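You operate a simulated robot arm through the tools that you are given. There is no shell and no other tool.

Carry out the task below with a simulated robot arm. There is one attempt and no reset: what you move stays moved.

Task
Fill the orange ringed pot to its ring, press it firm and saucer it.
Fine: soil from the tub, pot down in the green saucer; tools back.

It is judged by the outcome, as a careful person would: the job done as asked, and still so three seconds after it is handed in. It fails if anything else is knocked over, pushed out of place, dropped, spilled or broken.

Robot
A 7-joint arm with a two-finger parallel gripper, fixed in place. Base frame: the origin is on the floor under the middle of its stand, x ahead of it, y to its left, z up. Lengths are in cm, angles in degrees, forces in N, time in s.
It reaches about 124.7 cm from its shoulder. Its first joint turns from -132.0 to 132.0 degrees. Payload 3.91 kg.
The TCP is the grasp point between the finger pads, 3 cm short of the fingertips. In the tool frame z runs along the fingers and y along their closing line. The gripper opens to 11 cm. The fingers are 2 cm wide and 1 cm thick; the gripper's body (4.8 by 11.2 cm) begins 5.5 cm behind the TCP.
Orientation is that of the tool frame in the base frame, as a unit quaternion [x, y, z, w]. With the fingers straight down and closing along the base's y, the tool's x points along the base's -x, its y along +y and its z along -z.

Tools
- The arm moves only by the tool step_arm. Its argument "plan" is a list of rows, each a list of 7 numbers: the turn, a rotation vector about the base's x, y, z in degrees, then the shift along the base's x, y, z in cm, then the finger opening in cm, from 0 to 11. In form: [[rx, ry, rz, x, y, z, gripper], ...]. A call has 1 to 20 rows; each row is the pose to reach, as a shift and turn from the pose commanded when the call began. Each row takes 0.2 s and may step no farther than 5 cm and 8.6 degrees from the row before; otherwise, or with a gripper value out of range, the whole call is refused. A pose out of reach is approached as far as the arm can. The call stops where the force on the tool passes 40 N (or 10 N more than at its start, if that is more) or the arm is blocked; 0.2 s more then pass. Each finger travels about 10.8 cm/s and halts on what it meets, pressing with about 33 N; the grip force reading is that of the motor and also rises with nothing between the fingers. The clock runs only during rows and for 0.2 s after the last one: add rows that repeat a pose to give the fingers time. The reply holds the time, the measured pose of the TCP, the force on the tool along the base axes, the opening and the grip force, in the units named above and with some noise, with the torque about the TCP (base axes, N m) and any sound that the robot's microphone picked up.
- Cameras (640 x 400 px; columns grow to the right, rows downward): "scene" is fixed at [22.06, -65.03, 149.99]; the picture's right is [0.85, -0.52, 0.00], its down [-0.19, -0.31, -0.93] and it looks along [0.48, 0.79, -0.37] (base axes); focal length 362 px, centre (320, 200). "wrist" rides on the gripper at [7.2, 1.7, -10.3] in the tool frame; the picture's right is [-0.23, 0.97, 0.00], its down [-0.76, -0.18, -0.62] and it looks along [-0.61, -0.14, 0.78] (tool axes); focal length 222 px, centre (320, 200). There is no depth. A picture from a camera that has moved, and an enlarged one, comes with that camera's place and axes in the base frame and with its lens.
- grab_frame(camera): a new picture of that camera. The clock stands still meanwhile.
- close_up(camera, box): a new picture of the part [left, top, right, bottom] of that camera's present view, enlarged. The clock stands still meanwhile.
- finish_job(): hands the job in; it is judged then, once.

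Nothing tells you positions but the pictures and the camera data. Unless the task says otherwise, let go and move clear before handing in.

The tools are called as name(argument=value, ...) on one line, values as JSON. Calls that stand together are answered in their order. step_arm: Moves the arm, as the interface text tells. Its arguments: {"type":"object","properties":{"plan":{"type":"array","items":{"type":"array","items":{"type":"number"}}}},"required":["plan"]} The other tools are called the same way: grab_frame (camera) takes a picture; close_up (camera, box) takes an enlarged picture of a part of a camera's view; finish_job () hands the job in.

At the start:

```text
time: 0.0
position: [51.69, 20.21, 130.82]
tool_rot: [0.0, 1.0, 0.0, 0.0]
ft_force: [-0.2, -0.1, 0.0]
moment: [-0.02, -0.02, -0.03]
grip_width: 11.0
gripper_force: 0.2
```

scene: 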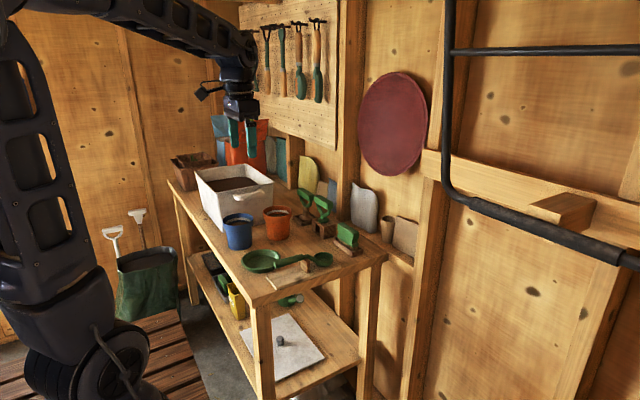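
wrist: 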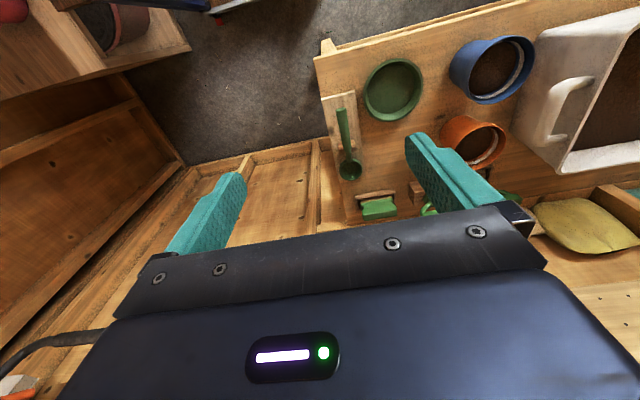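

I see a potting bench with a white tub of soil, a blue pot, an orange pot, a green saucer, a scoop on a rest, a tamper-like block and other things. I'll look closer at each before moving.

close_up(camera="scene", box=[160, 140, 400, 290])

close_up(camera="scene", box=[220, 180, 380, 280])

close_up(camera="wrist", box=[310, 20, 640, 226])

close_up(camera="scene", box=[180, 230, 400, 400])

```text
2.67 times, centred on (280, 215) of scene
camera zoom: at [22.06, -65.03, 149.99], right [0.85, -0.52, 0.0], down [-0.19, -0.31, -0.93], along [0.48, 0.79, -0.37], focal length 966 px, centre (427, 160)
```

zoom: 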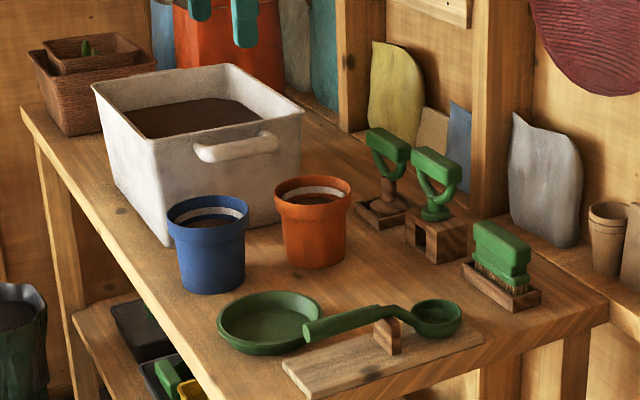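

```text
4.00 times, centred on (300, 230) of scene
camera zoom: at [22.06, -65.03, 149.99], right [0.85, -0.52, 0.0], down [-0.19, -0.31, -0.93], along [0.48, 0.79, -0.37], focal length 1448 px, centre (400, 80)
```

zoom: 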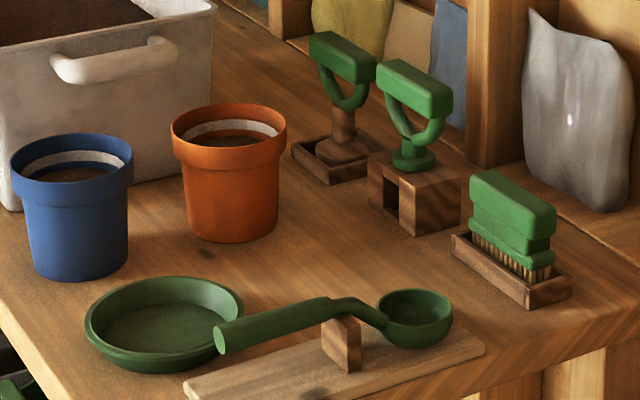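

```text
1.94 times, centred on (475, 123) of wrist
camera zoom: at [44.34, 21.92, 141.25], right [0.23, 0.97, 0.0], down [0.76, -0.18, 0.62], along [0.61, -0.14, -0.78], focal length 431 px, centre (19, 349)
```

zoom: 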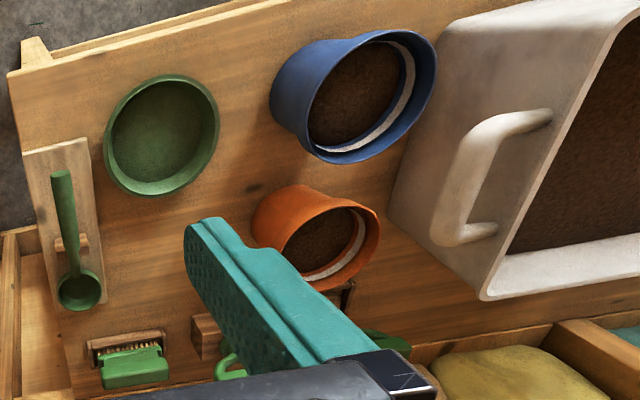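

```text
2.35 times, centred on (290, 315) of scene
camera zoom: at [22.06, -65.03, 149.99], right [0.85, -0.52, 0.0], down [-0.19, -0.31, -0.93], along [0.48, 0.79, -0.37], focal length 852 px, centre (391, -71)
```

zoom: 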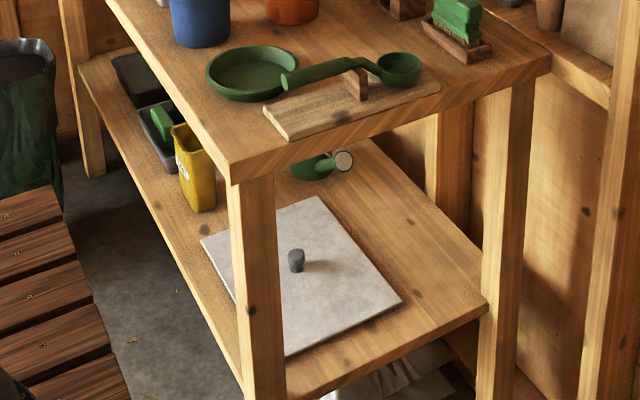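

The table top looks to be at z≈82, spanning x 51–103 and y 20–154. The orange pot is near (75, 54), the saucer near (62, 39) and the scoop runs from (63, 30) to (78, 24). I'll move the wrist camera in for a survey before touching anything.

step_arm(plan=[[0, 0, 0, -1.5, 4, -2, 11], [0, 0, 0, -3, 8, -4, 11], [0, 0, 0, -4.5, 12, -6, 11], [0, 0, 0, -6, 16, -8, 11], [0, 0, 0, -7.5, 20, -9, 11], [0, 0, 0, -8, 24, -10, 11]])

grab_frame(camera="wrist")

close_up(camera="wrist", box=[200, 0, 520, 200])

```text
time: 1.4
position: [43.47, 44.29, 120.67]
tool_rot: [0.0, 1.0, 0.0, -0.001]
ft_force: [0.5, -0.4, 1.4]
moment: [0.03, 0.01, -0.01]
grip_width: 11.01
gripper_force: 0.0
```

```text
taken
camera wrist: at [36.16, 45.92, 131.19], right [0.23, 0.97, 0.0], down [0.76, -0.18, 0.62], along [0.61, -0.14, -0.78], focal length 222 px, centre (320, 200)
```

wrist: 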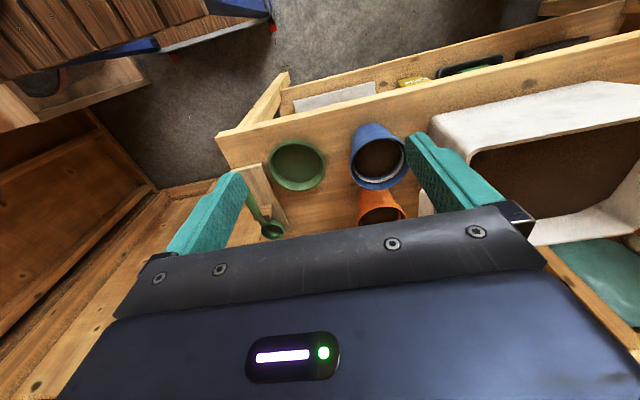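

```text
2.00 times, centred on (360, 100) of wrist
camera zoom: at [36.16, 45.92, 131.19], right [0.23, 0.97, 0.0], down [0.76, -0.18, 0.62], along [0.61, -0.14, -0.78], focal length 444 px, centre (240, 400)
```

zoom: 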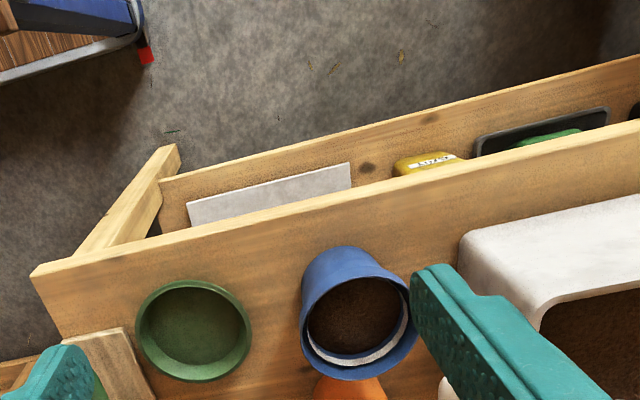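

The gripper body hides part of the view, so I'll move forward over the bench at a safe height. That should put the orange pot between the fingers in the picture.

step_arm(plan=[[0, 0, 0, 4, 2.5, -0.5, 11], [0, 0, 0, 8, 5, -1, 11], [0, 0, 0, 12, 7.5, -2, 11], [0, 0, 0, 16, 10, -2.5, 11]])

grab_frame(camera="wrist")

close_up(camera="wrist", box=[220, 60, 444, 200])

```text
time: 2.4
position: [59.48, 54.2, 118.22]
tool_rot: [-0.001, 1.0, 0.0, 0.0]
ft_force: [-0.4, -0.4, 0.4]
moment: [-0.04, -0.02, -0.07]
grip_width: 10.99
gripper_force: 0.2
```

```text
taken
camera wrist: at [52.22, 55.85, 128.64], right [0.23, 0.97, 0.0], down [0.76, -0.18, 0.62], along [0.61, -0.14, -0.78], focal length 222 px, centre (320, 200)
```

wrist: 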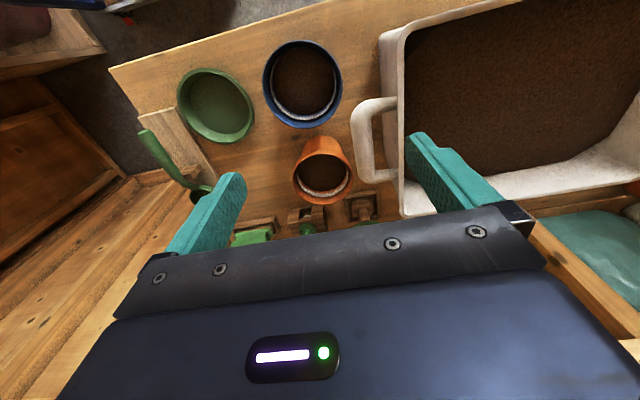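

```text
2.86 times, centred on (332, 130) of wrist
camera zoom: at [52.22, 55.85, 128.64], right [0.23, 0.97, 0.0], down [0.76, -0.18, 0.62], along [0.61, -0.14, -0.78], focal length 635 px, centre (286, 400)
```

zoom: 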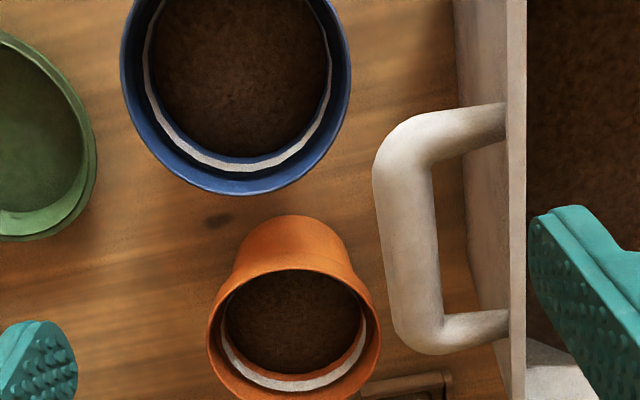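

The orange pot comes out at about (73.7, 51.4) with its rim near z 95, the table near z 84.5, and the tub across x 55–79, y 62–95 with its rim near 102.5. Next I'll move over to look at the two tampers and the brush.

step_arm(plan=[[0, 0, 0, 4.5, -1.5, 0, 11], [0, 0, 0, 9, -3, 0, 11], [0, 0, 0, 13, -4.5, 0, 11], [0, 0, 0, 15, -5, 0, 11]])

grab_frame(camera="wrist")

close_up(camera="wrist", box=[220, 60, 444, 200])

```text
time: 3.4
position: [74.63, 49.32, 118.24]
tool_rot: [0.0, 1.0, 0.0, 0.0]
ft_force: [-0.1, 0.6, 0.5]
moment: [0.0, -0.01, 0.0]
grip_width: 11.01
gripper_force: 0.0
```

```text
taken
camera wrist: at [67.28, 50.9, 128.7], right [0.23, 0.97, 0.0], down [0.76, -0.18, 0.62], along [0.61, -0.14, -0.78], focal length 222 px, centre (320, 200)
```

wrist: 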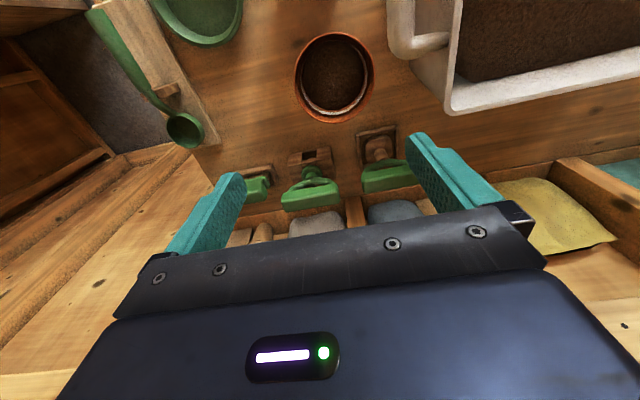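

```text
2.86 times, centred on (332, 130) of wrist
camera zoom: at [67.28, 50.9, 128.7], right [0.23, 0.97, 0.0], down [0.76, -0.18, 0.62], along [0.61, -0.14, -0.78], focal length 635 px, centre (286, 400)
```

zoom: 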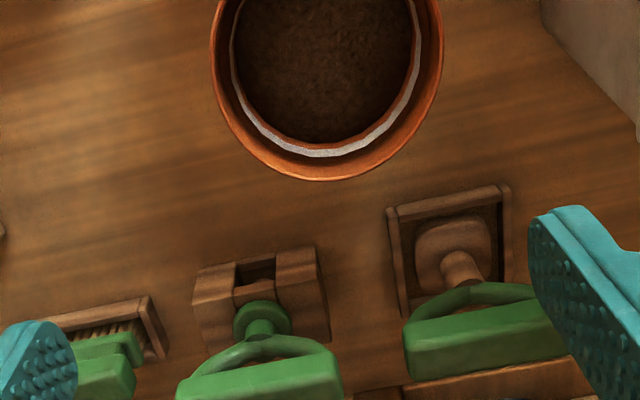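

close_up(camera="scene", box=[285, 180, 365, 230])

close_up(camera="wrist", box=[230, 120, 430, 220])

close_up(camera="wrist", box=[80, 0, 260, 150])

close_up(camera="scene", box=[235, 240, 345, 310])

```text
8.00 times, centred on (325, 205) of scene
camera zoom: at [22.06, -65.03, 149.99], right [0.85, -0.52, 0.0], down [-0.19, -0.31, -0.93], along [0.48, 0.79, -0.37], focal length 2897 px, centre (280, 160)
```

zoom: 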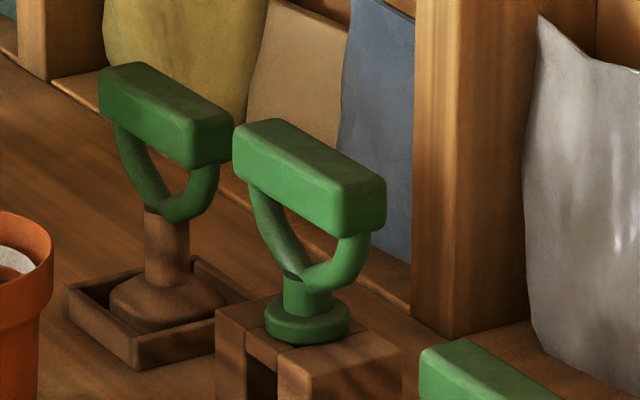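

```text
3.20 times, centred on (330, 170) of wrist
camera zoom: at [67.28, 50.9, 128.7], right [0.23, 0.97, 0.0], down [0.76, -0.18, 0.62], along [0.61, -0.14, -0.78], focal length 711 px, centre (288, 296)
```

zoom: 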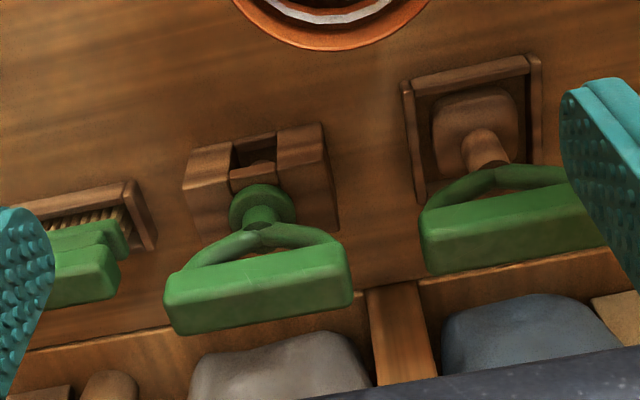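

```text
2.67 times, centred on (170, 75) of wrist
camera zoom: at [67.28, 50.9, 128.7], right [0.23, 0.97, 0.0], down [0.76, -0.18, 0.62], along [0.61, -0.14, -0.78], focal length 592 px, centre (720, 533)
```

zoom: 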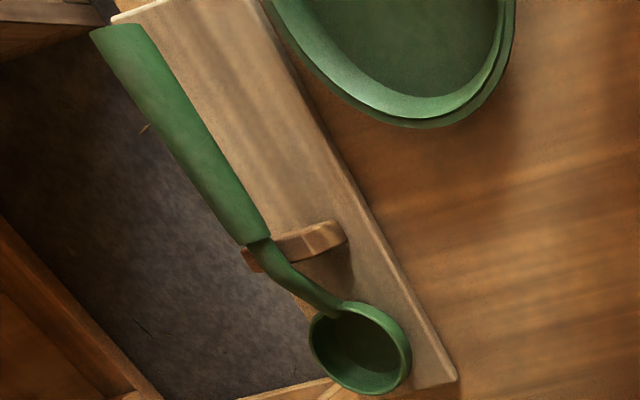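

```text
5.71 times, centred on (290, 275) of scene
camera zoom: at [22.06, -65.03, 149.99], right [0.85, -0.52, 0.0], down [-0.19, -0.31, -0.93], along [0.48, 0.79, -0.37], focal length 2069 px, centre (491, -229)
```

zoom: 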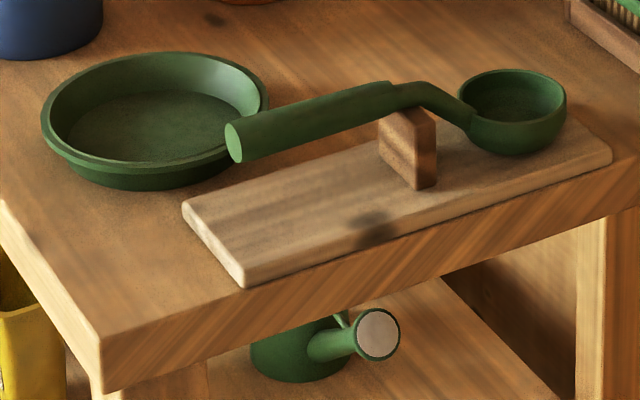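

The y≈58 tool has a flat wooden foot in a tray, so it's the tamper. The one in the slotted block looks like a dibber. The scoop handle lies along x at y≈22.7, z≈91. Next I'll look into the tub to judge the soil level.

step_arm(plan=[[0, 0, 0, -2, 2.5, 3, 11], [0, 0, 0, -4, 6, 5, 11], [0, 0, 0, -7, 10, 6, 11], [0, 0, 0, -10, 14, 7, 11], [0, 0, 0, -13, 18, 7, 11], [0, 0, 0, -16, 22, 7, 11], [0, 0, 0, -18, 25, 7, 11]])

grab_frame(camera="wrist")

close_up(camera="wrist", box=[200, 60, 440, 210])

close_up(camera="scene", box=[180, 150, 290, 220])

```text
refused: row 3 steps farther than a row can; nothing moved
```

```text
taken
camera wrist: at [67.28, 50.9, 128.7], right [0.23, 0.97, 0.0], down [0.76, -0.18, 0.62], along [0.61, -0.14, -0.78], focal length 222 px, centre (320, 200)
```

wrist: 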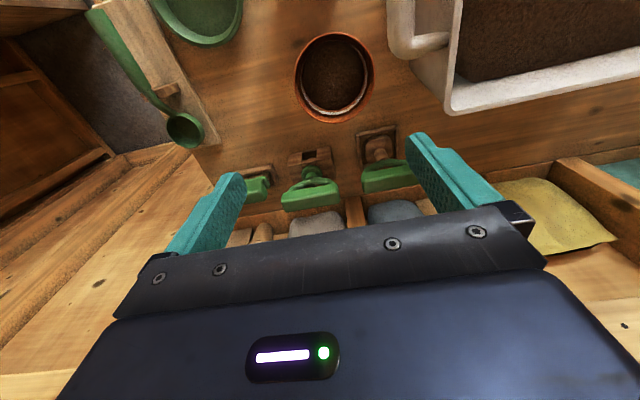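

```text
2.67 times, centred on (320, 135) of wrist
camera zoom: at [67.28, 50.9, 128.7], right [0.23, 0.97, 0.0], down [0.76, -0.18, 0.62], along [0.61, -0.14, -0.78], focal length 592 px, centre (320, 373)
```

zoom: 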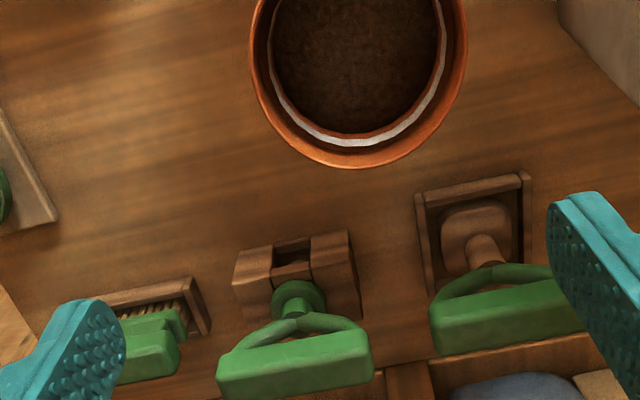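

```text
5.71 times, centred on (235, 185) of scene
camera zoom: at [22.06, -65.03, 149.99], right [0.85, -0.52, 0.0], down [-0.19, -0.31, -0.93], along [0.48, 0.79, -0.37], focal length 2069 px, centre (806, 286)
```

zoom: 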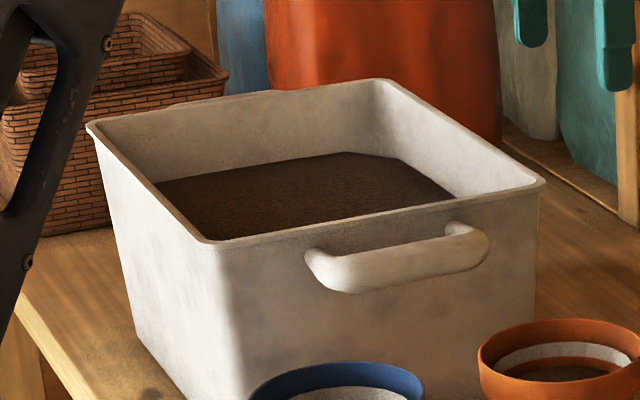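

That plan stepped slightly too far between rows, so I'll repeat it with smaller steps.

step_arm(plan=[[0, 0, 0, -2, 2.5, 3, 11], [0, 0, 0, -4, 5.5, 5, 11], [0, 0, 0, -6, 9, 6, 11], [0, 0, 0, -9, 12.5, 7, 11], [0, 0, 0, -12, 16, 7, 11], [0, 0, 0, -14.5, 20, 7, 11], [0, 0, 0, -17, 24, 7, 11], [0, 0, 0, -18, 26, 7, 11]])

grab_frame(camera="wrist")

close_up(camera="wrist", box=[200, 60, 440, 210])

```text
time: 5.2
position: [56.72, 75.27, 125.53]
tool_rot: [0.0, 1.0, 0.0, 0.0]
ft_force: [0.5, -0.1, 0.1]
moment: [0.04, 0.03, 0.02]
grip_width: 11.01
gripper_force: 0.0
```

```text
taken
camera wrist: at [49.45, 77.0, 135.98], right [0.23, 0.97, 0.0], down [0.76, -0.18, 0.62], along [0.61, -0.14, -0.78], focal length 222 px, centre (320, 200)
```

wrist: 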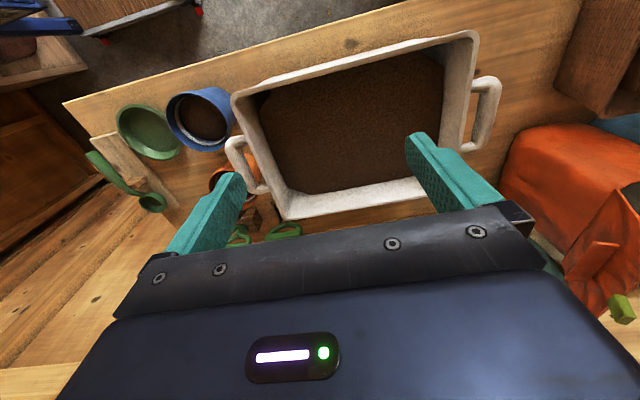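

```text
2.67 times, centred on (320, 135) of wrist
camera zoom: at [49.45, 77.0, 135.98], right [0.23, 0.97, 0.0], down [0.76, -0.18, 0.62], along [0.61, -0.14, -0.78], focal length 592 px, centre (320, 373)
```

zoom: 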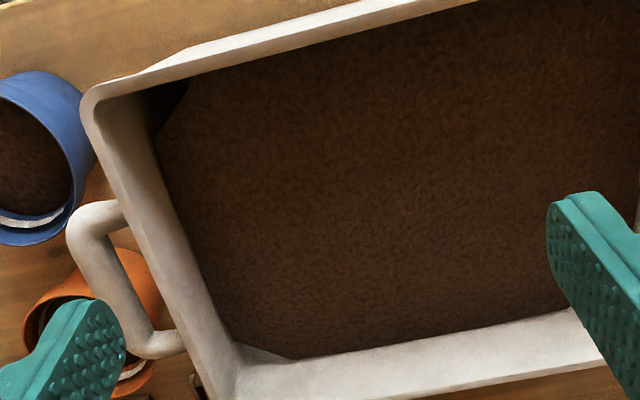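

close_up(camera="scene", box=[258, 200, 298, 225])

close_up(camera="scene", box=[218, 205, 258, 230])

close_up(camera="wrist", box=[160, 80, 280, 155])

```text
16.00 times, centred on (278, 212) of scene
camera zoom: at [22.06, -65.03, 149.99], right [0.85, -0.52, 0.0], down [-0.19, -0.31, -0.93], along [0.48, 0.79, -0.37], focal length 5794 px, centre (992, 0)
```

zoom: 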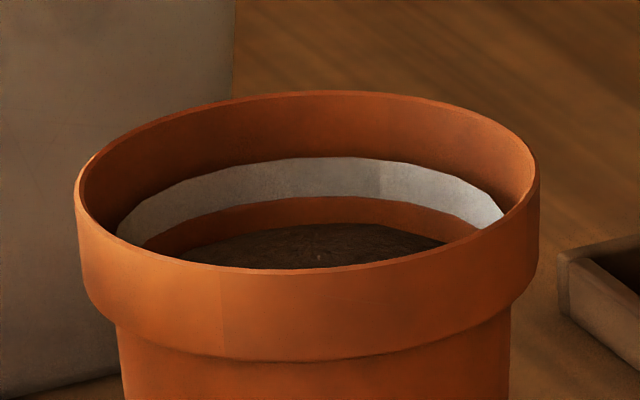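

```text
16.00 times, centred on (238, 218) of scene
camera zoom: at [22.06, -65.03, 149.99], right [0.85, -0.52, 0.0], down [-0.19, -0.31, -0.93], along [0.48, 0.79, -0.37], focal length 5794 px, centre (1632, -80)
```

zoom: 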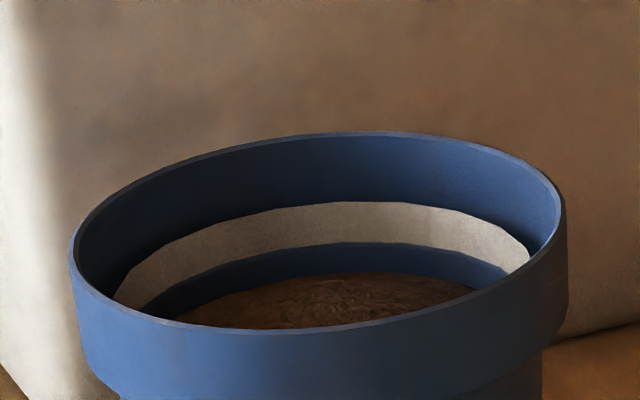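

```text
5.33 times, centred on (220, 118) of wrist
camera zoom: at [49.45, 77.0, 135.98], right [0.23, 0.97, 0.0], down [0.76, -0.18, 0.62], along [0.61, -0.14, -0.78], focal length 1185 px, centre (853, 640)
```

zoom: 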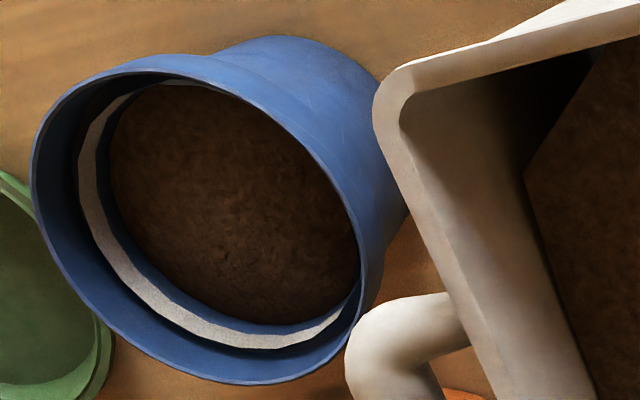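

Zoomed in, the orange pot's ring sits 1.5–2.6 cm below the rim and the soil about 3.2 cm below it, so it needs topping up. The scoop handle lies horizontally along x at y≈22.7, z≈91. I'll approach it with the fingers tilted 45° forward so the camera can see the bowl.

step_arm(plan=[[0, 0, 0, 0.6, -4.4, 0, 11], [0, 0, 0, 1.2, -8.8, -1, 11], [0, -5, 0, 1.8, -13.2, -2, 11], [0, -12, 0, 2.4, -17.6, -3.5, 11], [0, -19, 0, 3, -22, -5.5, 10], [0, -26, 0, 3.6, -26.4, -7.5, 9], [0, -33, 0, 4.2, -30.8, -9.5, 8], [0, -39, 0, 4.8, -35.2, -11.5, 7], [0, -45, 0, 5.4, -39.6, -13.5, 6.5], [0, -45, 0, 6, -44, -15, 6], [0, -45, 0, 6.6, -48.4, -16.5, 6], [0, -45, 0, 7, -51, -17.5, 6], [0, -45, 0, 7.3, -52.6, -17.5, 6]])

grab_frame(camera="wrist")

grab_frame(camera="scene")

```text
time: 8.0
position: [63.87, 22.59, 107.84]
tool_rot: [0.001, 0.924, -0.001, 0.383]
ft_force: [-0.2, -0.2, -0.1]
moment: [-0.01, 0.04, -0.02]
grip_width: 6.0
gripper_force: 0.1
```

```text
taken
camera wrist: at [51.39, 24.29, 110.08], right [0.16, 0.97, 0.16], down [0.1, -0.18, 0.98], along [0.98, -0.14, -0.12], focal length 222 px, centre (320, 200)
```

wrist: 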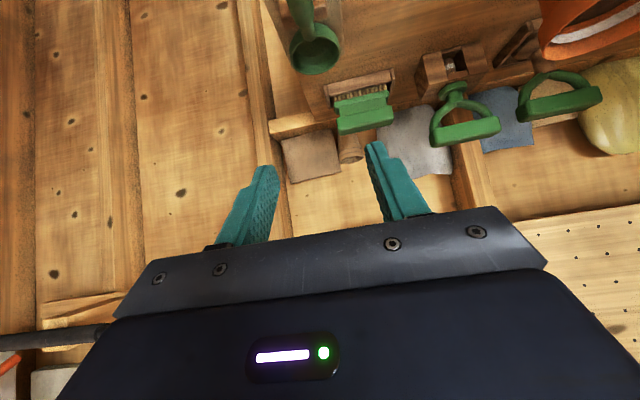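

```text
taken
```

scene: 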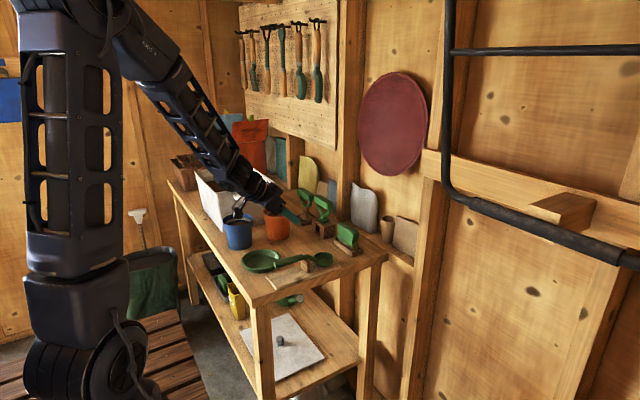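

The bowl and handle project where I estimated them. I'll lower straight down so the handle sits between the fingers.

step_arm(plan=[[0, 0, 0, 0, 0.1, -4, 6], [0, 0, 0, 0, 0.1, -8, 6], [0, 0, 0, 0, 0.1, -12, 6], [0, 0, 0, 0, 0.1, -14.5, 6], [0, 0, 0, 0, 0.1, -16.5, 6], [0, 0, 0, 0, 0.1, -16.5, 6]])

grab_frame(camera="wrist")

close_up(camera="scene", box=[235, 230, 345, 300])

```text
time: 9.4
position: [63.88, 22.67, 91.12]
tool_rot: [0.0, 0.924, -0.001, 0.383]
ft_force: [0.2, 0.2, -0.2]
moment: [-0.03, -0.01, 0.01]
grip_width: 5.98
gripper_force: 0.1
```

```text
taken
camera wrist: at [51.37, 24.33, 93.48], right [0.16, 0.97, 0.16], down [0.1, -0.18, 0.98], along [0.98, -0.14, -0.12], focal length 222 px, centre (320, 200)
```

wrist: 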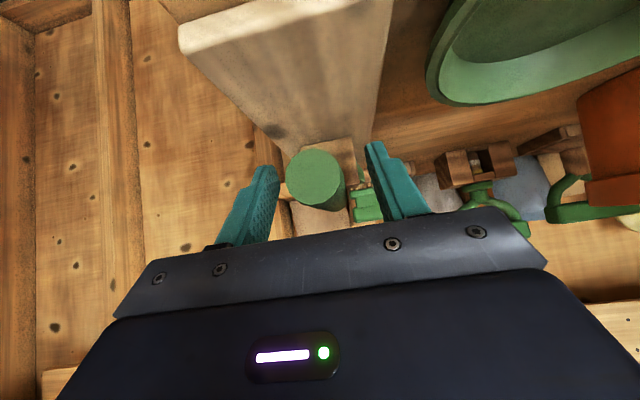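

```text
5.71 times, centred on (290, 265) of scene
camera zoom: at [22.06, -65.03, 149.99], right [0.85, -0.52, 0.0], down [-0.19, -0.31, -0.93], along [0.48, 0.79, -0.37], focal length 2069 px, centre (491, -171)
```

zoom: 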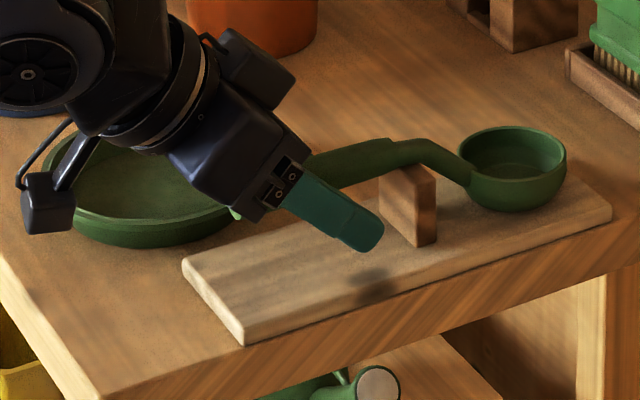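

The handle is between the fingers, so I'll close on it.

step_arm(plan=[[0, 0, 0, 0, 0, 0, 4], [0, 0, 0, 0, 0, 0, 2], [0, 0, 0, 0, 0, 0, 0], [0, 0, 0, 0, 0, 0, 0], [0, 0, 0, 0, 0, 0, 0]])

close_up(camera="scene", box=[235, 230, 345, 300])

```text
time: 10.6
position: [63.91, 22.7, 91.15]
tool_rot: [0.0, 0.924, 0.0, 0.383]
ft_force: [-0.1, 0.0, 0.0]
moment: [0.04, 0.01, 0.05]
grip_width: 2.69
gripper_force: 33.1
```

```text
5.71 times, centred on (290, 265) of scene
camera zoom: at [22.06, -65.03, 149.99], right [0.85, -0.52, 0.0], down [-0.19, -0.31, -0.93], along [0.48, 0.79, -0.37], focal length 2069 px, centre (491, -171)
```

zoom: 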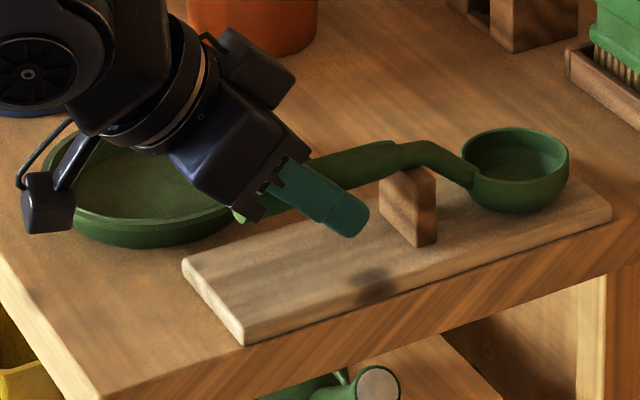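

I have the scoop, gripped at 2.7 cm wide. I'll lift it straight up and check the hold. Its home pose is TCP (63.9, 22.7, 91.15) with the 45° tilt.

step_arm(plan=[[0, 0, 0, 0, 0, 1.5, 0], [0, 0, 0, 0, 0, 4, 0], [0, 0, 0, 0, 0, 8, 0], [0, 0, 0, 0, 0, 12, 0], [0, 0, 0, 0, 0, 16, 0], [0, 0, 0, 0, 0, 19, 0]])

grab_frame(camera="wrist")

grab_frame(camera="scene")

```text
time: 12.0
position: [64.12, 22.85, 110.27]
tool_rot: [0.0, 0.924, 0.0, 0.383]
ft_force: [0.1, 0.2, -1.6]
moment: [0.01, 0.09, -0.03]
grip_width: 2.7
gripper_force: 33.2
```

```text
taken
camera wrist: at [51.58, 24.48, 112.55], right [0.16, 0.97, 0.16], down [0.1, -0.18, 0.98], along [0.98, -0.14, -0.12], focal length 222 px, centre (320, 200)
```

wrist: 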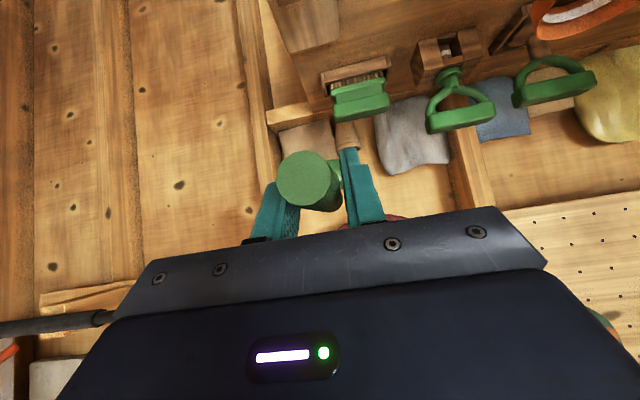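

```text
taken
```

scene: 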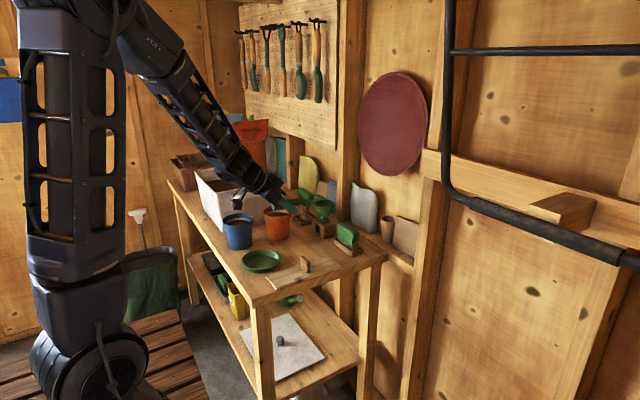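

close_up(camera="scene", box=[225, 165, 345, 240])

```text
5.33 times, centred on (285, 202) of scene
camera zoom: at [22.06, -65.03, 149.99], right [0.85, -0.52, 0.0], down [-0.19, -0.31, -0.93], along [0.48, 0.79, -0.37], focal length 1931 px, centre (507, 187)
```

zoom: 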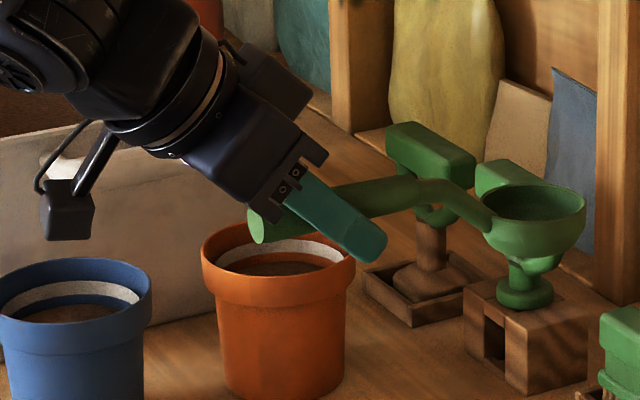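

The scoop is held level, with the bowl centre about 13.5 cm ahead of the TCP. I'll carry it up over the tub while yawing 90°, so the bowl points along +y, the tub's long side.

step_arm(plan=[[0, 0, 5, 0.2, 2, 3, 0], [0, 0, 12.5, 0.5, 5.5, 6, 0], [0, 0, 20, 0.8, 9.5, 8, 0], [0, 0, 27.5, 1.1, 13.5, 9.5, 0], [0, 0, 35, 1.4, 17.5, 11, 0], [0, 0, 42.5, 1.7, 21.5, 11, 0], [0, 0, 50, 1.9, 25.5, 11, 0], [0, 0, 57.5, 2.1, 29.5, 11, 0], [0, 0, 65, 2.3, 33.5, 11, 0], [0, 0, 72.5, 2.5, 37.5, 11, 0], [0, 0, 80, 2.7, 40.5, 11, 0], [0, 0, 86, 2.9, 42.5, 11, 0], [0, 0, 90, 2.9, 43.5, 11, 0], [0, 0, 90, 2.9, 43.5, 11, 0]])

grab_frame(camera="wrist")

grab_frame(camera="scene")

close_up(camera="scene", box=[180, 120, 308, 200])

```text
time: 15.0
position: [66.83, 66.35, 121.29]
tool_rot: [0.654, -0.652, -0.272, -0.27]
ft_force: [-0.1, 0.6, -1.2]
moment: [-0.05, 0.0, 0.03]
grip_width: 2.69
gripper_force: 33.2
```

```text
taken
camera wrist: at [65.11, 53.93, 123.61], right [-0.97, 0.16, 0.16], down [0.18, 0.1, 0.98], along [0.14, 0.98, -0.12], focal length 222 px, centre (320, 200)
```

wrist: 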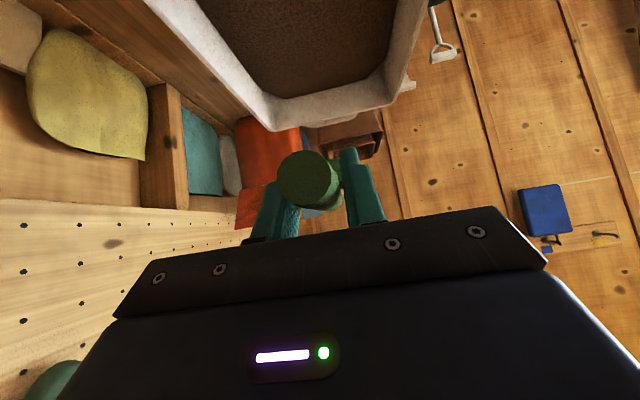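

```text
taken
```

scene: 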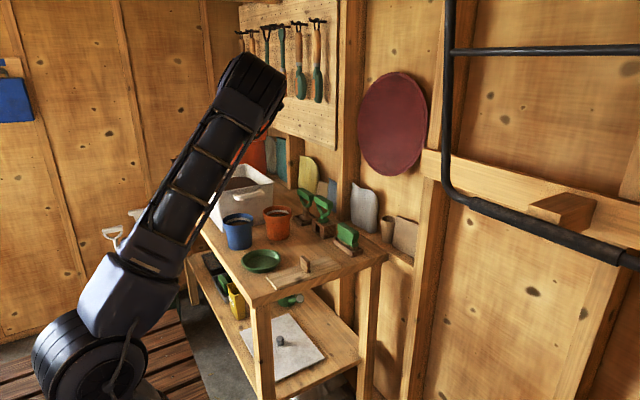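

```text
5.00 times, centred on (244, 160) of scene
camera zoom: at [22.06, -65.03, 149.99], right [0.85, -0.52, 0.0], down [-0.19, -0.31, -0.93], along [0.48, 0.79, -0.37], focal length 1811 px, centre (700, 400)
```

zoom: 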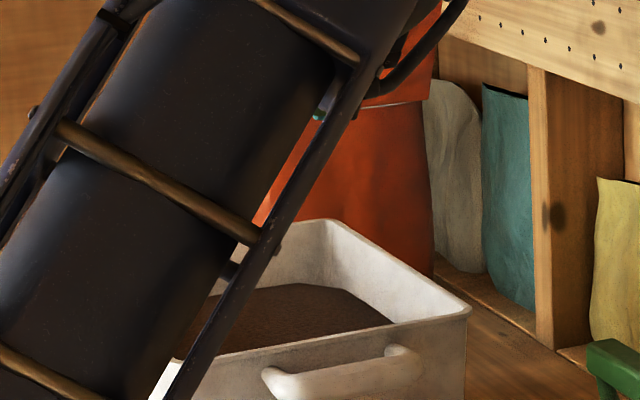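

The tub is turned about 6°, with its middle near (66.3, 78) and the soil near z 96–97. I'll pitch the bowl down 45° above the soil first.

step_arm(plan=[[-7.5, 0, 0, 0, 0.1, -1.3, 0], [-15, 0, 0, 0, 0.3, -2.6, 0], [-22.5, 0, 0, 0, 0.5, -4, 0], [-30, 0, 0, 0, 0.6, -5.3, 0], [-37.5, 0, 0, 0, 0.8, -6.6, 0], [-45, 0, 0, 0, 0.95, -7.9, 0], [-45, 0, 0, 0, 0.95, -7.9, 0]])

grab_frame(camera="wrist")

close_up(camera="scene", box=[180, 120, 308, 200])

```text
time: 16.6
position: [66.89, 67.14, 113.37]
tool_rot: [0.707, -0.707, 0.001, 0.001]
ft_force: [0.5, 0.4, 0.1]
moment: [-0.08, 0.01, 0.02]
grip_width: 2.7
gripper_force: 32.7
```

```text
taken
camera wrist: at [65.09, 59.97, 123.78], right [-0.97, 0.23, 0.0], down [0.18, 0.76, 0.62], along [0.14, 0.61, -0.78], focal length 222 px, centre (320, 200)
```

wrist: 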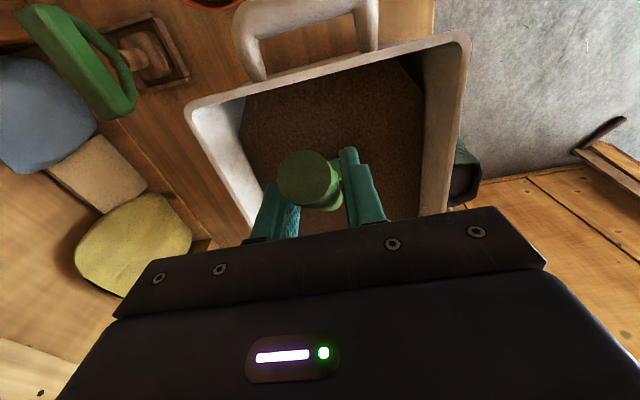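

```text
5.00 times, centred on (244, 160) of scene
camera zoom: at [22.06, -65.03, 149.99], right [0.85, -0.52, 0.0], down [-0.19, -0.31, -0.93], along [0.48, 0.79, -0.37], focal length 1811 px, centre (700, 400)
```

zoom: 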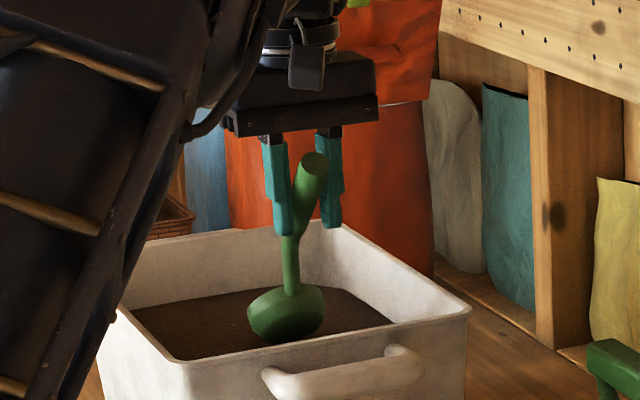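

The bowl is above the soil as intended. I'll ease its front lip in and check the force reading.

step_arm(plan=[[0, 0, 0, 0, 0.5, -3.0, 0], [0, 0, 0, 0, 1.0, -4.5, 0], [0, 0, 0, 0, 1.3, -5.2, 0]])

close_up(camera="scene", box=[200, 140, 280, 190])

```text
time: 17.4
position: [66.74, 68.53, 108.15]
tool_rot: [0.707, -0.707, -0.001, 0.0]
ft_force: [0.3, -0.1, -0.5]
moment: [-0.07, -0.01, 0.0]
grip_width: 2.7
gripper_force: 33.1
```

```text
8.00 times, centred on (240, 165) of scene
camera zoom: at [22.06, -65.03, 149.99], right [0.85, -0.52, 0.0], down [-0.19, -0.31, -0.93], along [0.48, 0.79, -0.37], focal length 2897 px, centre (960, 480)
```

zoom: 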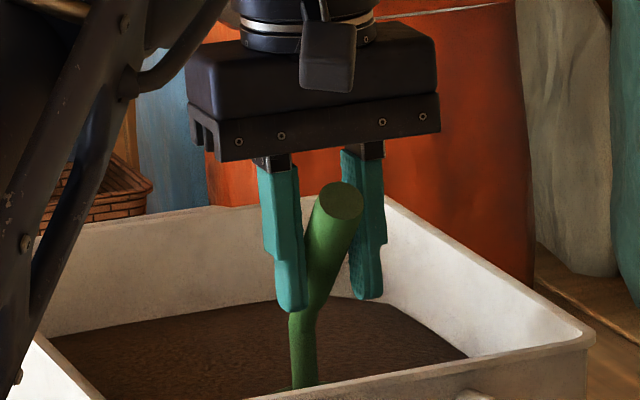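

step_arm(plan=[[0, 0, 0, 0, 0.3, -1.0, 0], [0, 0, 0, 0, 0.5, -1.8, 0]])

close_up(camera="wrist", box=[180, 20, 480, 220])

```text
time: 18.0
position: [66.76, 68.93, 106.51]
tool_rot: [0.707, -0.707, 0.0, 0.001]
ft_force: [-0.2, 0.2, 0.0]
moment: [-0.03, 0.03, 0.02]
grip_width: 2.72
gripper_force: 32.8
```

```text
2.00 times, centred on (330, 120) of wrist
camera zoom: at [64.99, 61.7, 116.9], right [-0.97, 0.23, 0.0], down [0.18, 0.76, 0.62], along [0.14, 0.61, -0.78], focal length 444 px, centre (300, 360)
```

zoom: 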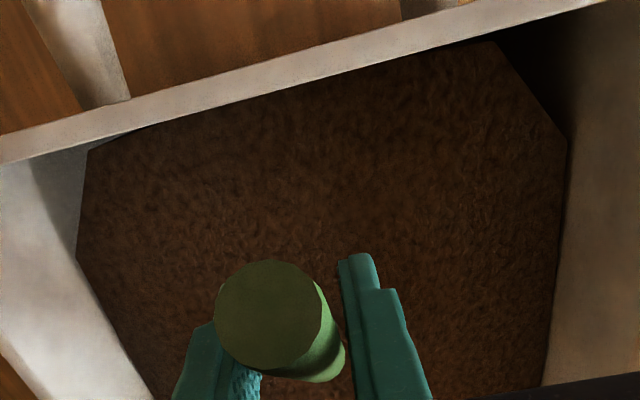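

There's no resistance yet, so the soil is light. I'll push forward while levelling the bowl, then lift out.

step_arm(plan=[[5, 0, 0, 0, 0.23, -0.9, 0], [10, 0, 0, 0, 0.83, -1.5, 0], [17.5, 0, 0, 0, 1.13, -2.63, 0], [25, 0, 0, 0, 1.6, -3.81, 0], [30, 0, 0, 0, 2.03, -4.17, 0], [35, 0, 0, 0, 2.36, -3.77, 0], [39, 0, 0, 0, 2.35, -2.17, 0], [42, 0, 0, 0, 2.15, 0.43, 0], [45, 0, 0, 0, 2.1, 3.23, 0], [45, 0, 0, 0, 2.1, 6.2, 0], [45, 0, 0, 0, 2.1, 7.2, 0]])

close_up(camera="scene", box=[180, 120, 308, 200])

grab_frame(camera="wrist")

```text
time: 20.4
position: [66.86, 71.15, 113.76]
tool_rot: [0.653, -0.653, -0.271, -0.271]
ft_force: [0.2, -0.6, -0.3]
moment: [-0.09, 0.03, 0.01]
grip_width: 2.68
gripper_force: 33.4
```

```text
5.00 times, centred on (244, 160) of scene
camera zoom: at [22.06, -65.03, 149.99], right [0.85, -0.52, 0.0], down [-0.19, -0.31, -0.93], along [0.48, 0.79, -0.37], focal length 1811 px, centre (700, 400)
```

zoom: 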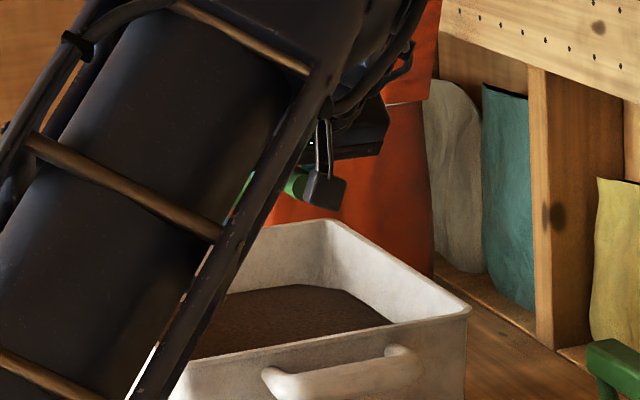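

```text
taken
camera wrist: at [65.09, 58.65, 116.04], right [-0.97, 0.16, 0.16], down [0.18, 0.1, 0.98], along [0.14, 0.98, -0.12], focal length 222 px, centre (320, 200)
```

wrist: 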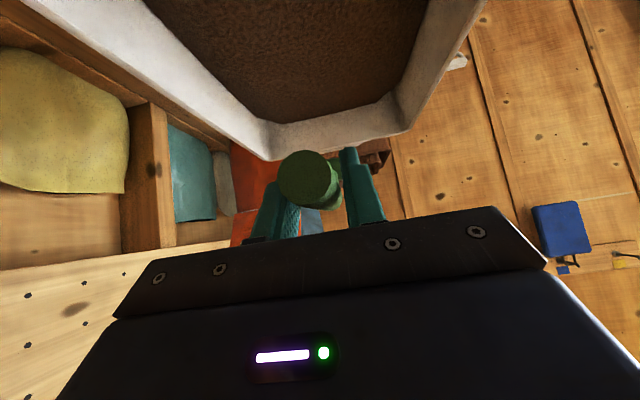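

I can't see the bowl from here because the arm is in the way. I'll carry it level toward the pot and look from there.

step_arm(plan=[[0, 0, 0, 0.2, -2, 0.5, 0], [0, 0, 0, 0.6, -5, 0.8, 0], [0, 0, 0, 1.0, -8, 0.8, 0], [0, 0, 0, 1.5, -11, 0.8, 0], [0, 0, 0, 2.0, -14, 0.8, 0], [0, 0, 0, 2.5, -17, 0.8, 0], [0, 0, 0, 3.0, -20, 0.8, 0], [0, 0, 0, 3.5, -23, 0.8, 0], [0, 0, 0, 4.0, -26, 0, 0], [0, 0, 0, 4.3, -29, -1, 0], [0, 0, 0, 4.5, -31.5, -2, 0], [0, 0, 0, 4.5, -33, -3, 0], [0, 0, 0, 4.5, -33, -3, 0]])

grab_frame(camera="scene")

close_up(camera="scene", box=[220, 150, 348, 230])

grab_frame(camera="wrist")

```text
time: 23.2
position: [71.29, 38.11, 110.63]
tool_rot: [0.653, -0.653, -0.27, -0.271]
ft_force: [0.5, 0.3, -1.1]
moment: [-0.08, -0.01, -0.01]
grip_width: 2.7
gripper_force: 32.8
```

```text
taken
```

scene: 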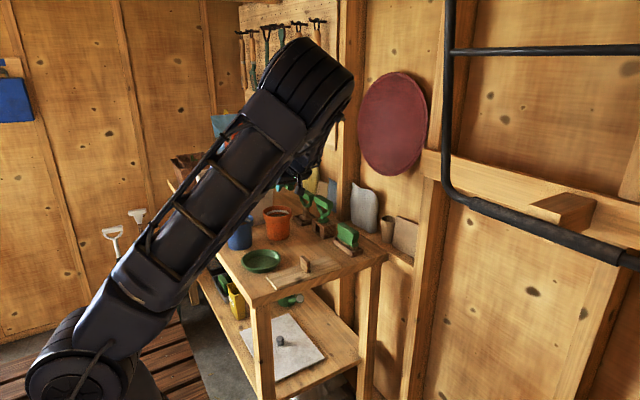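

```text
5.00 times, centred on (284, 190) of scene
camera zoom: at [22.06, -65.03, 149.99], right [0.85, -0.52, 0.0], down [-0.19, -0.31, -0.93], along [0.48, 0.79, -0.37], focal length 1811 px, centre (500, 250)
```

zoom: 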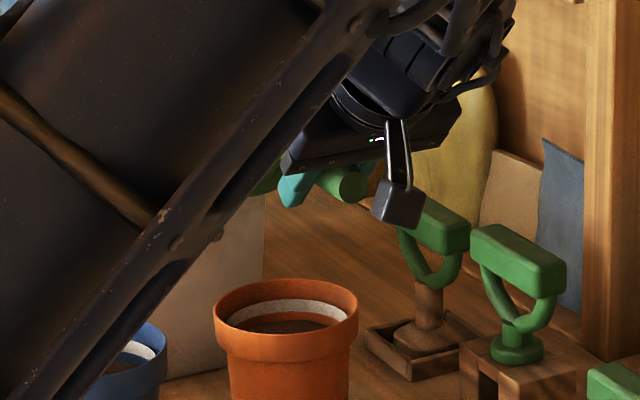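

```text
taken
camera wrist: at [69.57, 25.67, 112.93], right [-0.97, 0.16, 0.16], down [0.18, 0.1, 0.98], along [0.14, 0.98, -0.12], focal length 222 px, centre (320, 200)
```

wrist: 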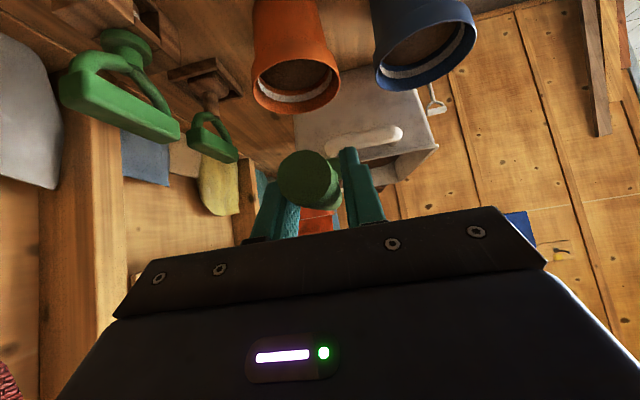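

The upper arm hides the bowl. I'll yaw the scoop level toward +x for a moment to see whether it's loaded.

step_arm(plan=[[0, 0, -7, -0.7, 0, 1, 0], [0, 0, -14.5, -1.5, -0.3, 2, 0], [0, 0, -22, -2.3, -0.7, 2, 0], [0, 0, -29.5, -3, -1.2, 2, 0], [0, 0, -37, -4, -2, 2, 0], [0, 0, -44.5, -5, -3, 2, 0], [0, 0, -52, -6, -4, 2, 0], [0, 0, -59.5, -7, -5, 2, 0], [0, 0, -67, -8, -6, 2, 0], [0, 0, -74.5, -9, -7, 2, 0], [0, 0, -82, -9.5, -8, 2, 0], [0, 0, -90, -10, -9, 2, 0], [0, 0, -90, -10, -9, 2, 0]])

close_up(camera="scene", box=[220, 150, 348, 230])

```text
time: 26.2
position: [72.35, 6.03, 112.64]
tool_rot: [0.198, 0.903, -0.082, 0.374]
ft_force: [-1.5, 0.0, -0.4]
moment: [0.03, 0.05, 0.01]
grip_width: 2.7
gripper_force: 32.9
stopped in row 13: the arm was blocked; the commanded pose is now the measured one
```

```text
5.00 times, centred on (284, 190) of scene
camera zoom: at [22.06, -65.03, 149.99], right [0.85, -0.52, 0.0], down [-0.19, -0.31, -0.93], along [0.48, 0.79, -0.37], focal length 1811 px, centre (500, 250)
```

zoom: 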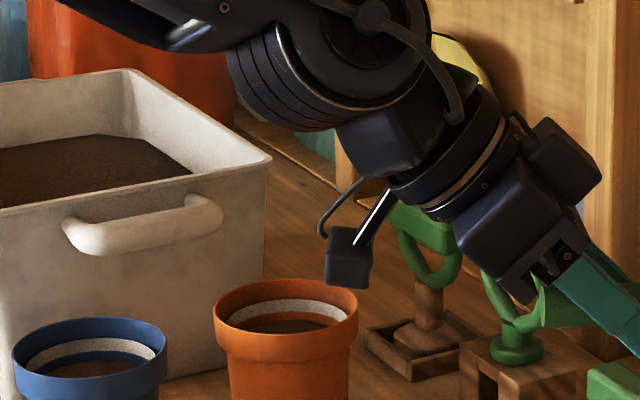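

The arm hit a joint limit and drifted off the path. I'll check where everything is before doing anything else.

grab_frame(camera="scene")

grab_frame(camera="wrist")

close_up(camera="scene", box=[280, 170, 408, 250])

```text
taken
```

scene: 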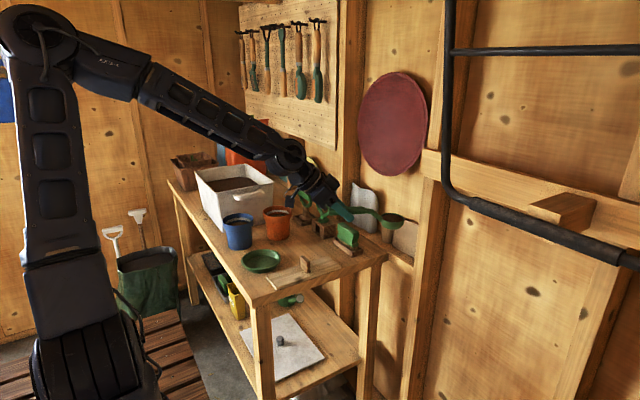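

```text
taken
camera wrist: at [61.74, 12.75, 115.04], right [0.55, 0.82, 0.16], down [0.01, -0.2, 0.98], along [0.83, -0.54, -0.12], focal length 222 px, centre (320, 200)
```

wrist: 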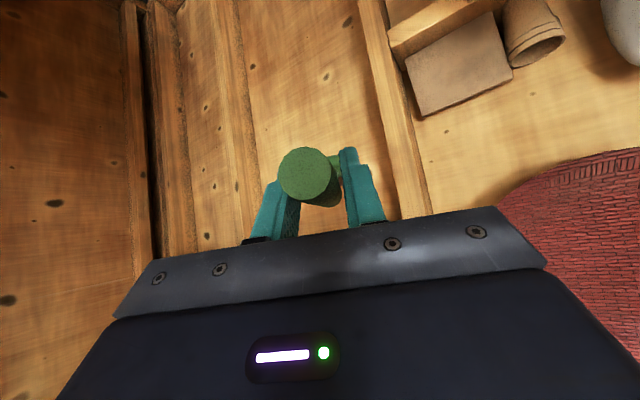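

```text
5.00 times, centred on (344, 210) of scene
camera zoom: at [22.06, -65.03, 149.99], right [0.85, -0.52, 0.0], down [-0.19, -0.31, -0.93], along [0.48, 0.79, -0.37], focal length 1811 px, centre (200, 150)
```

zoom: 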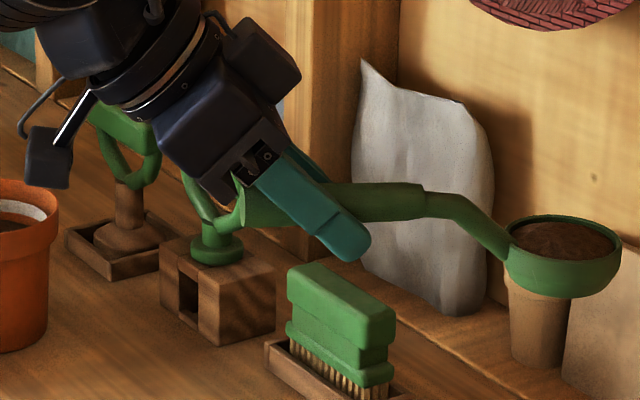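

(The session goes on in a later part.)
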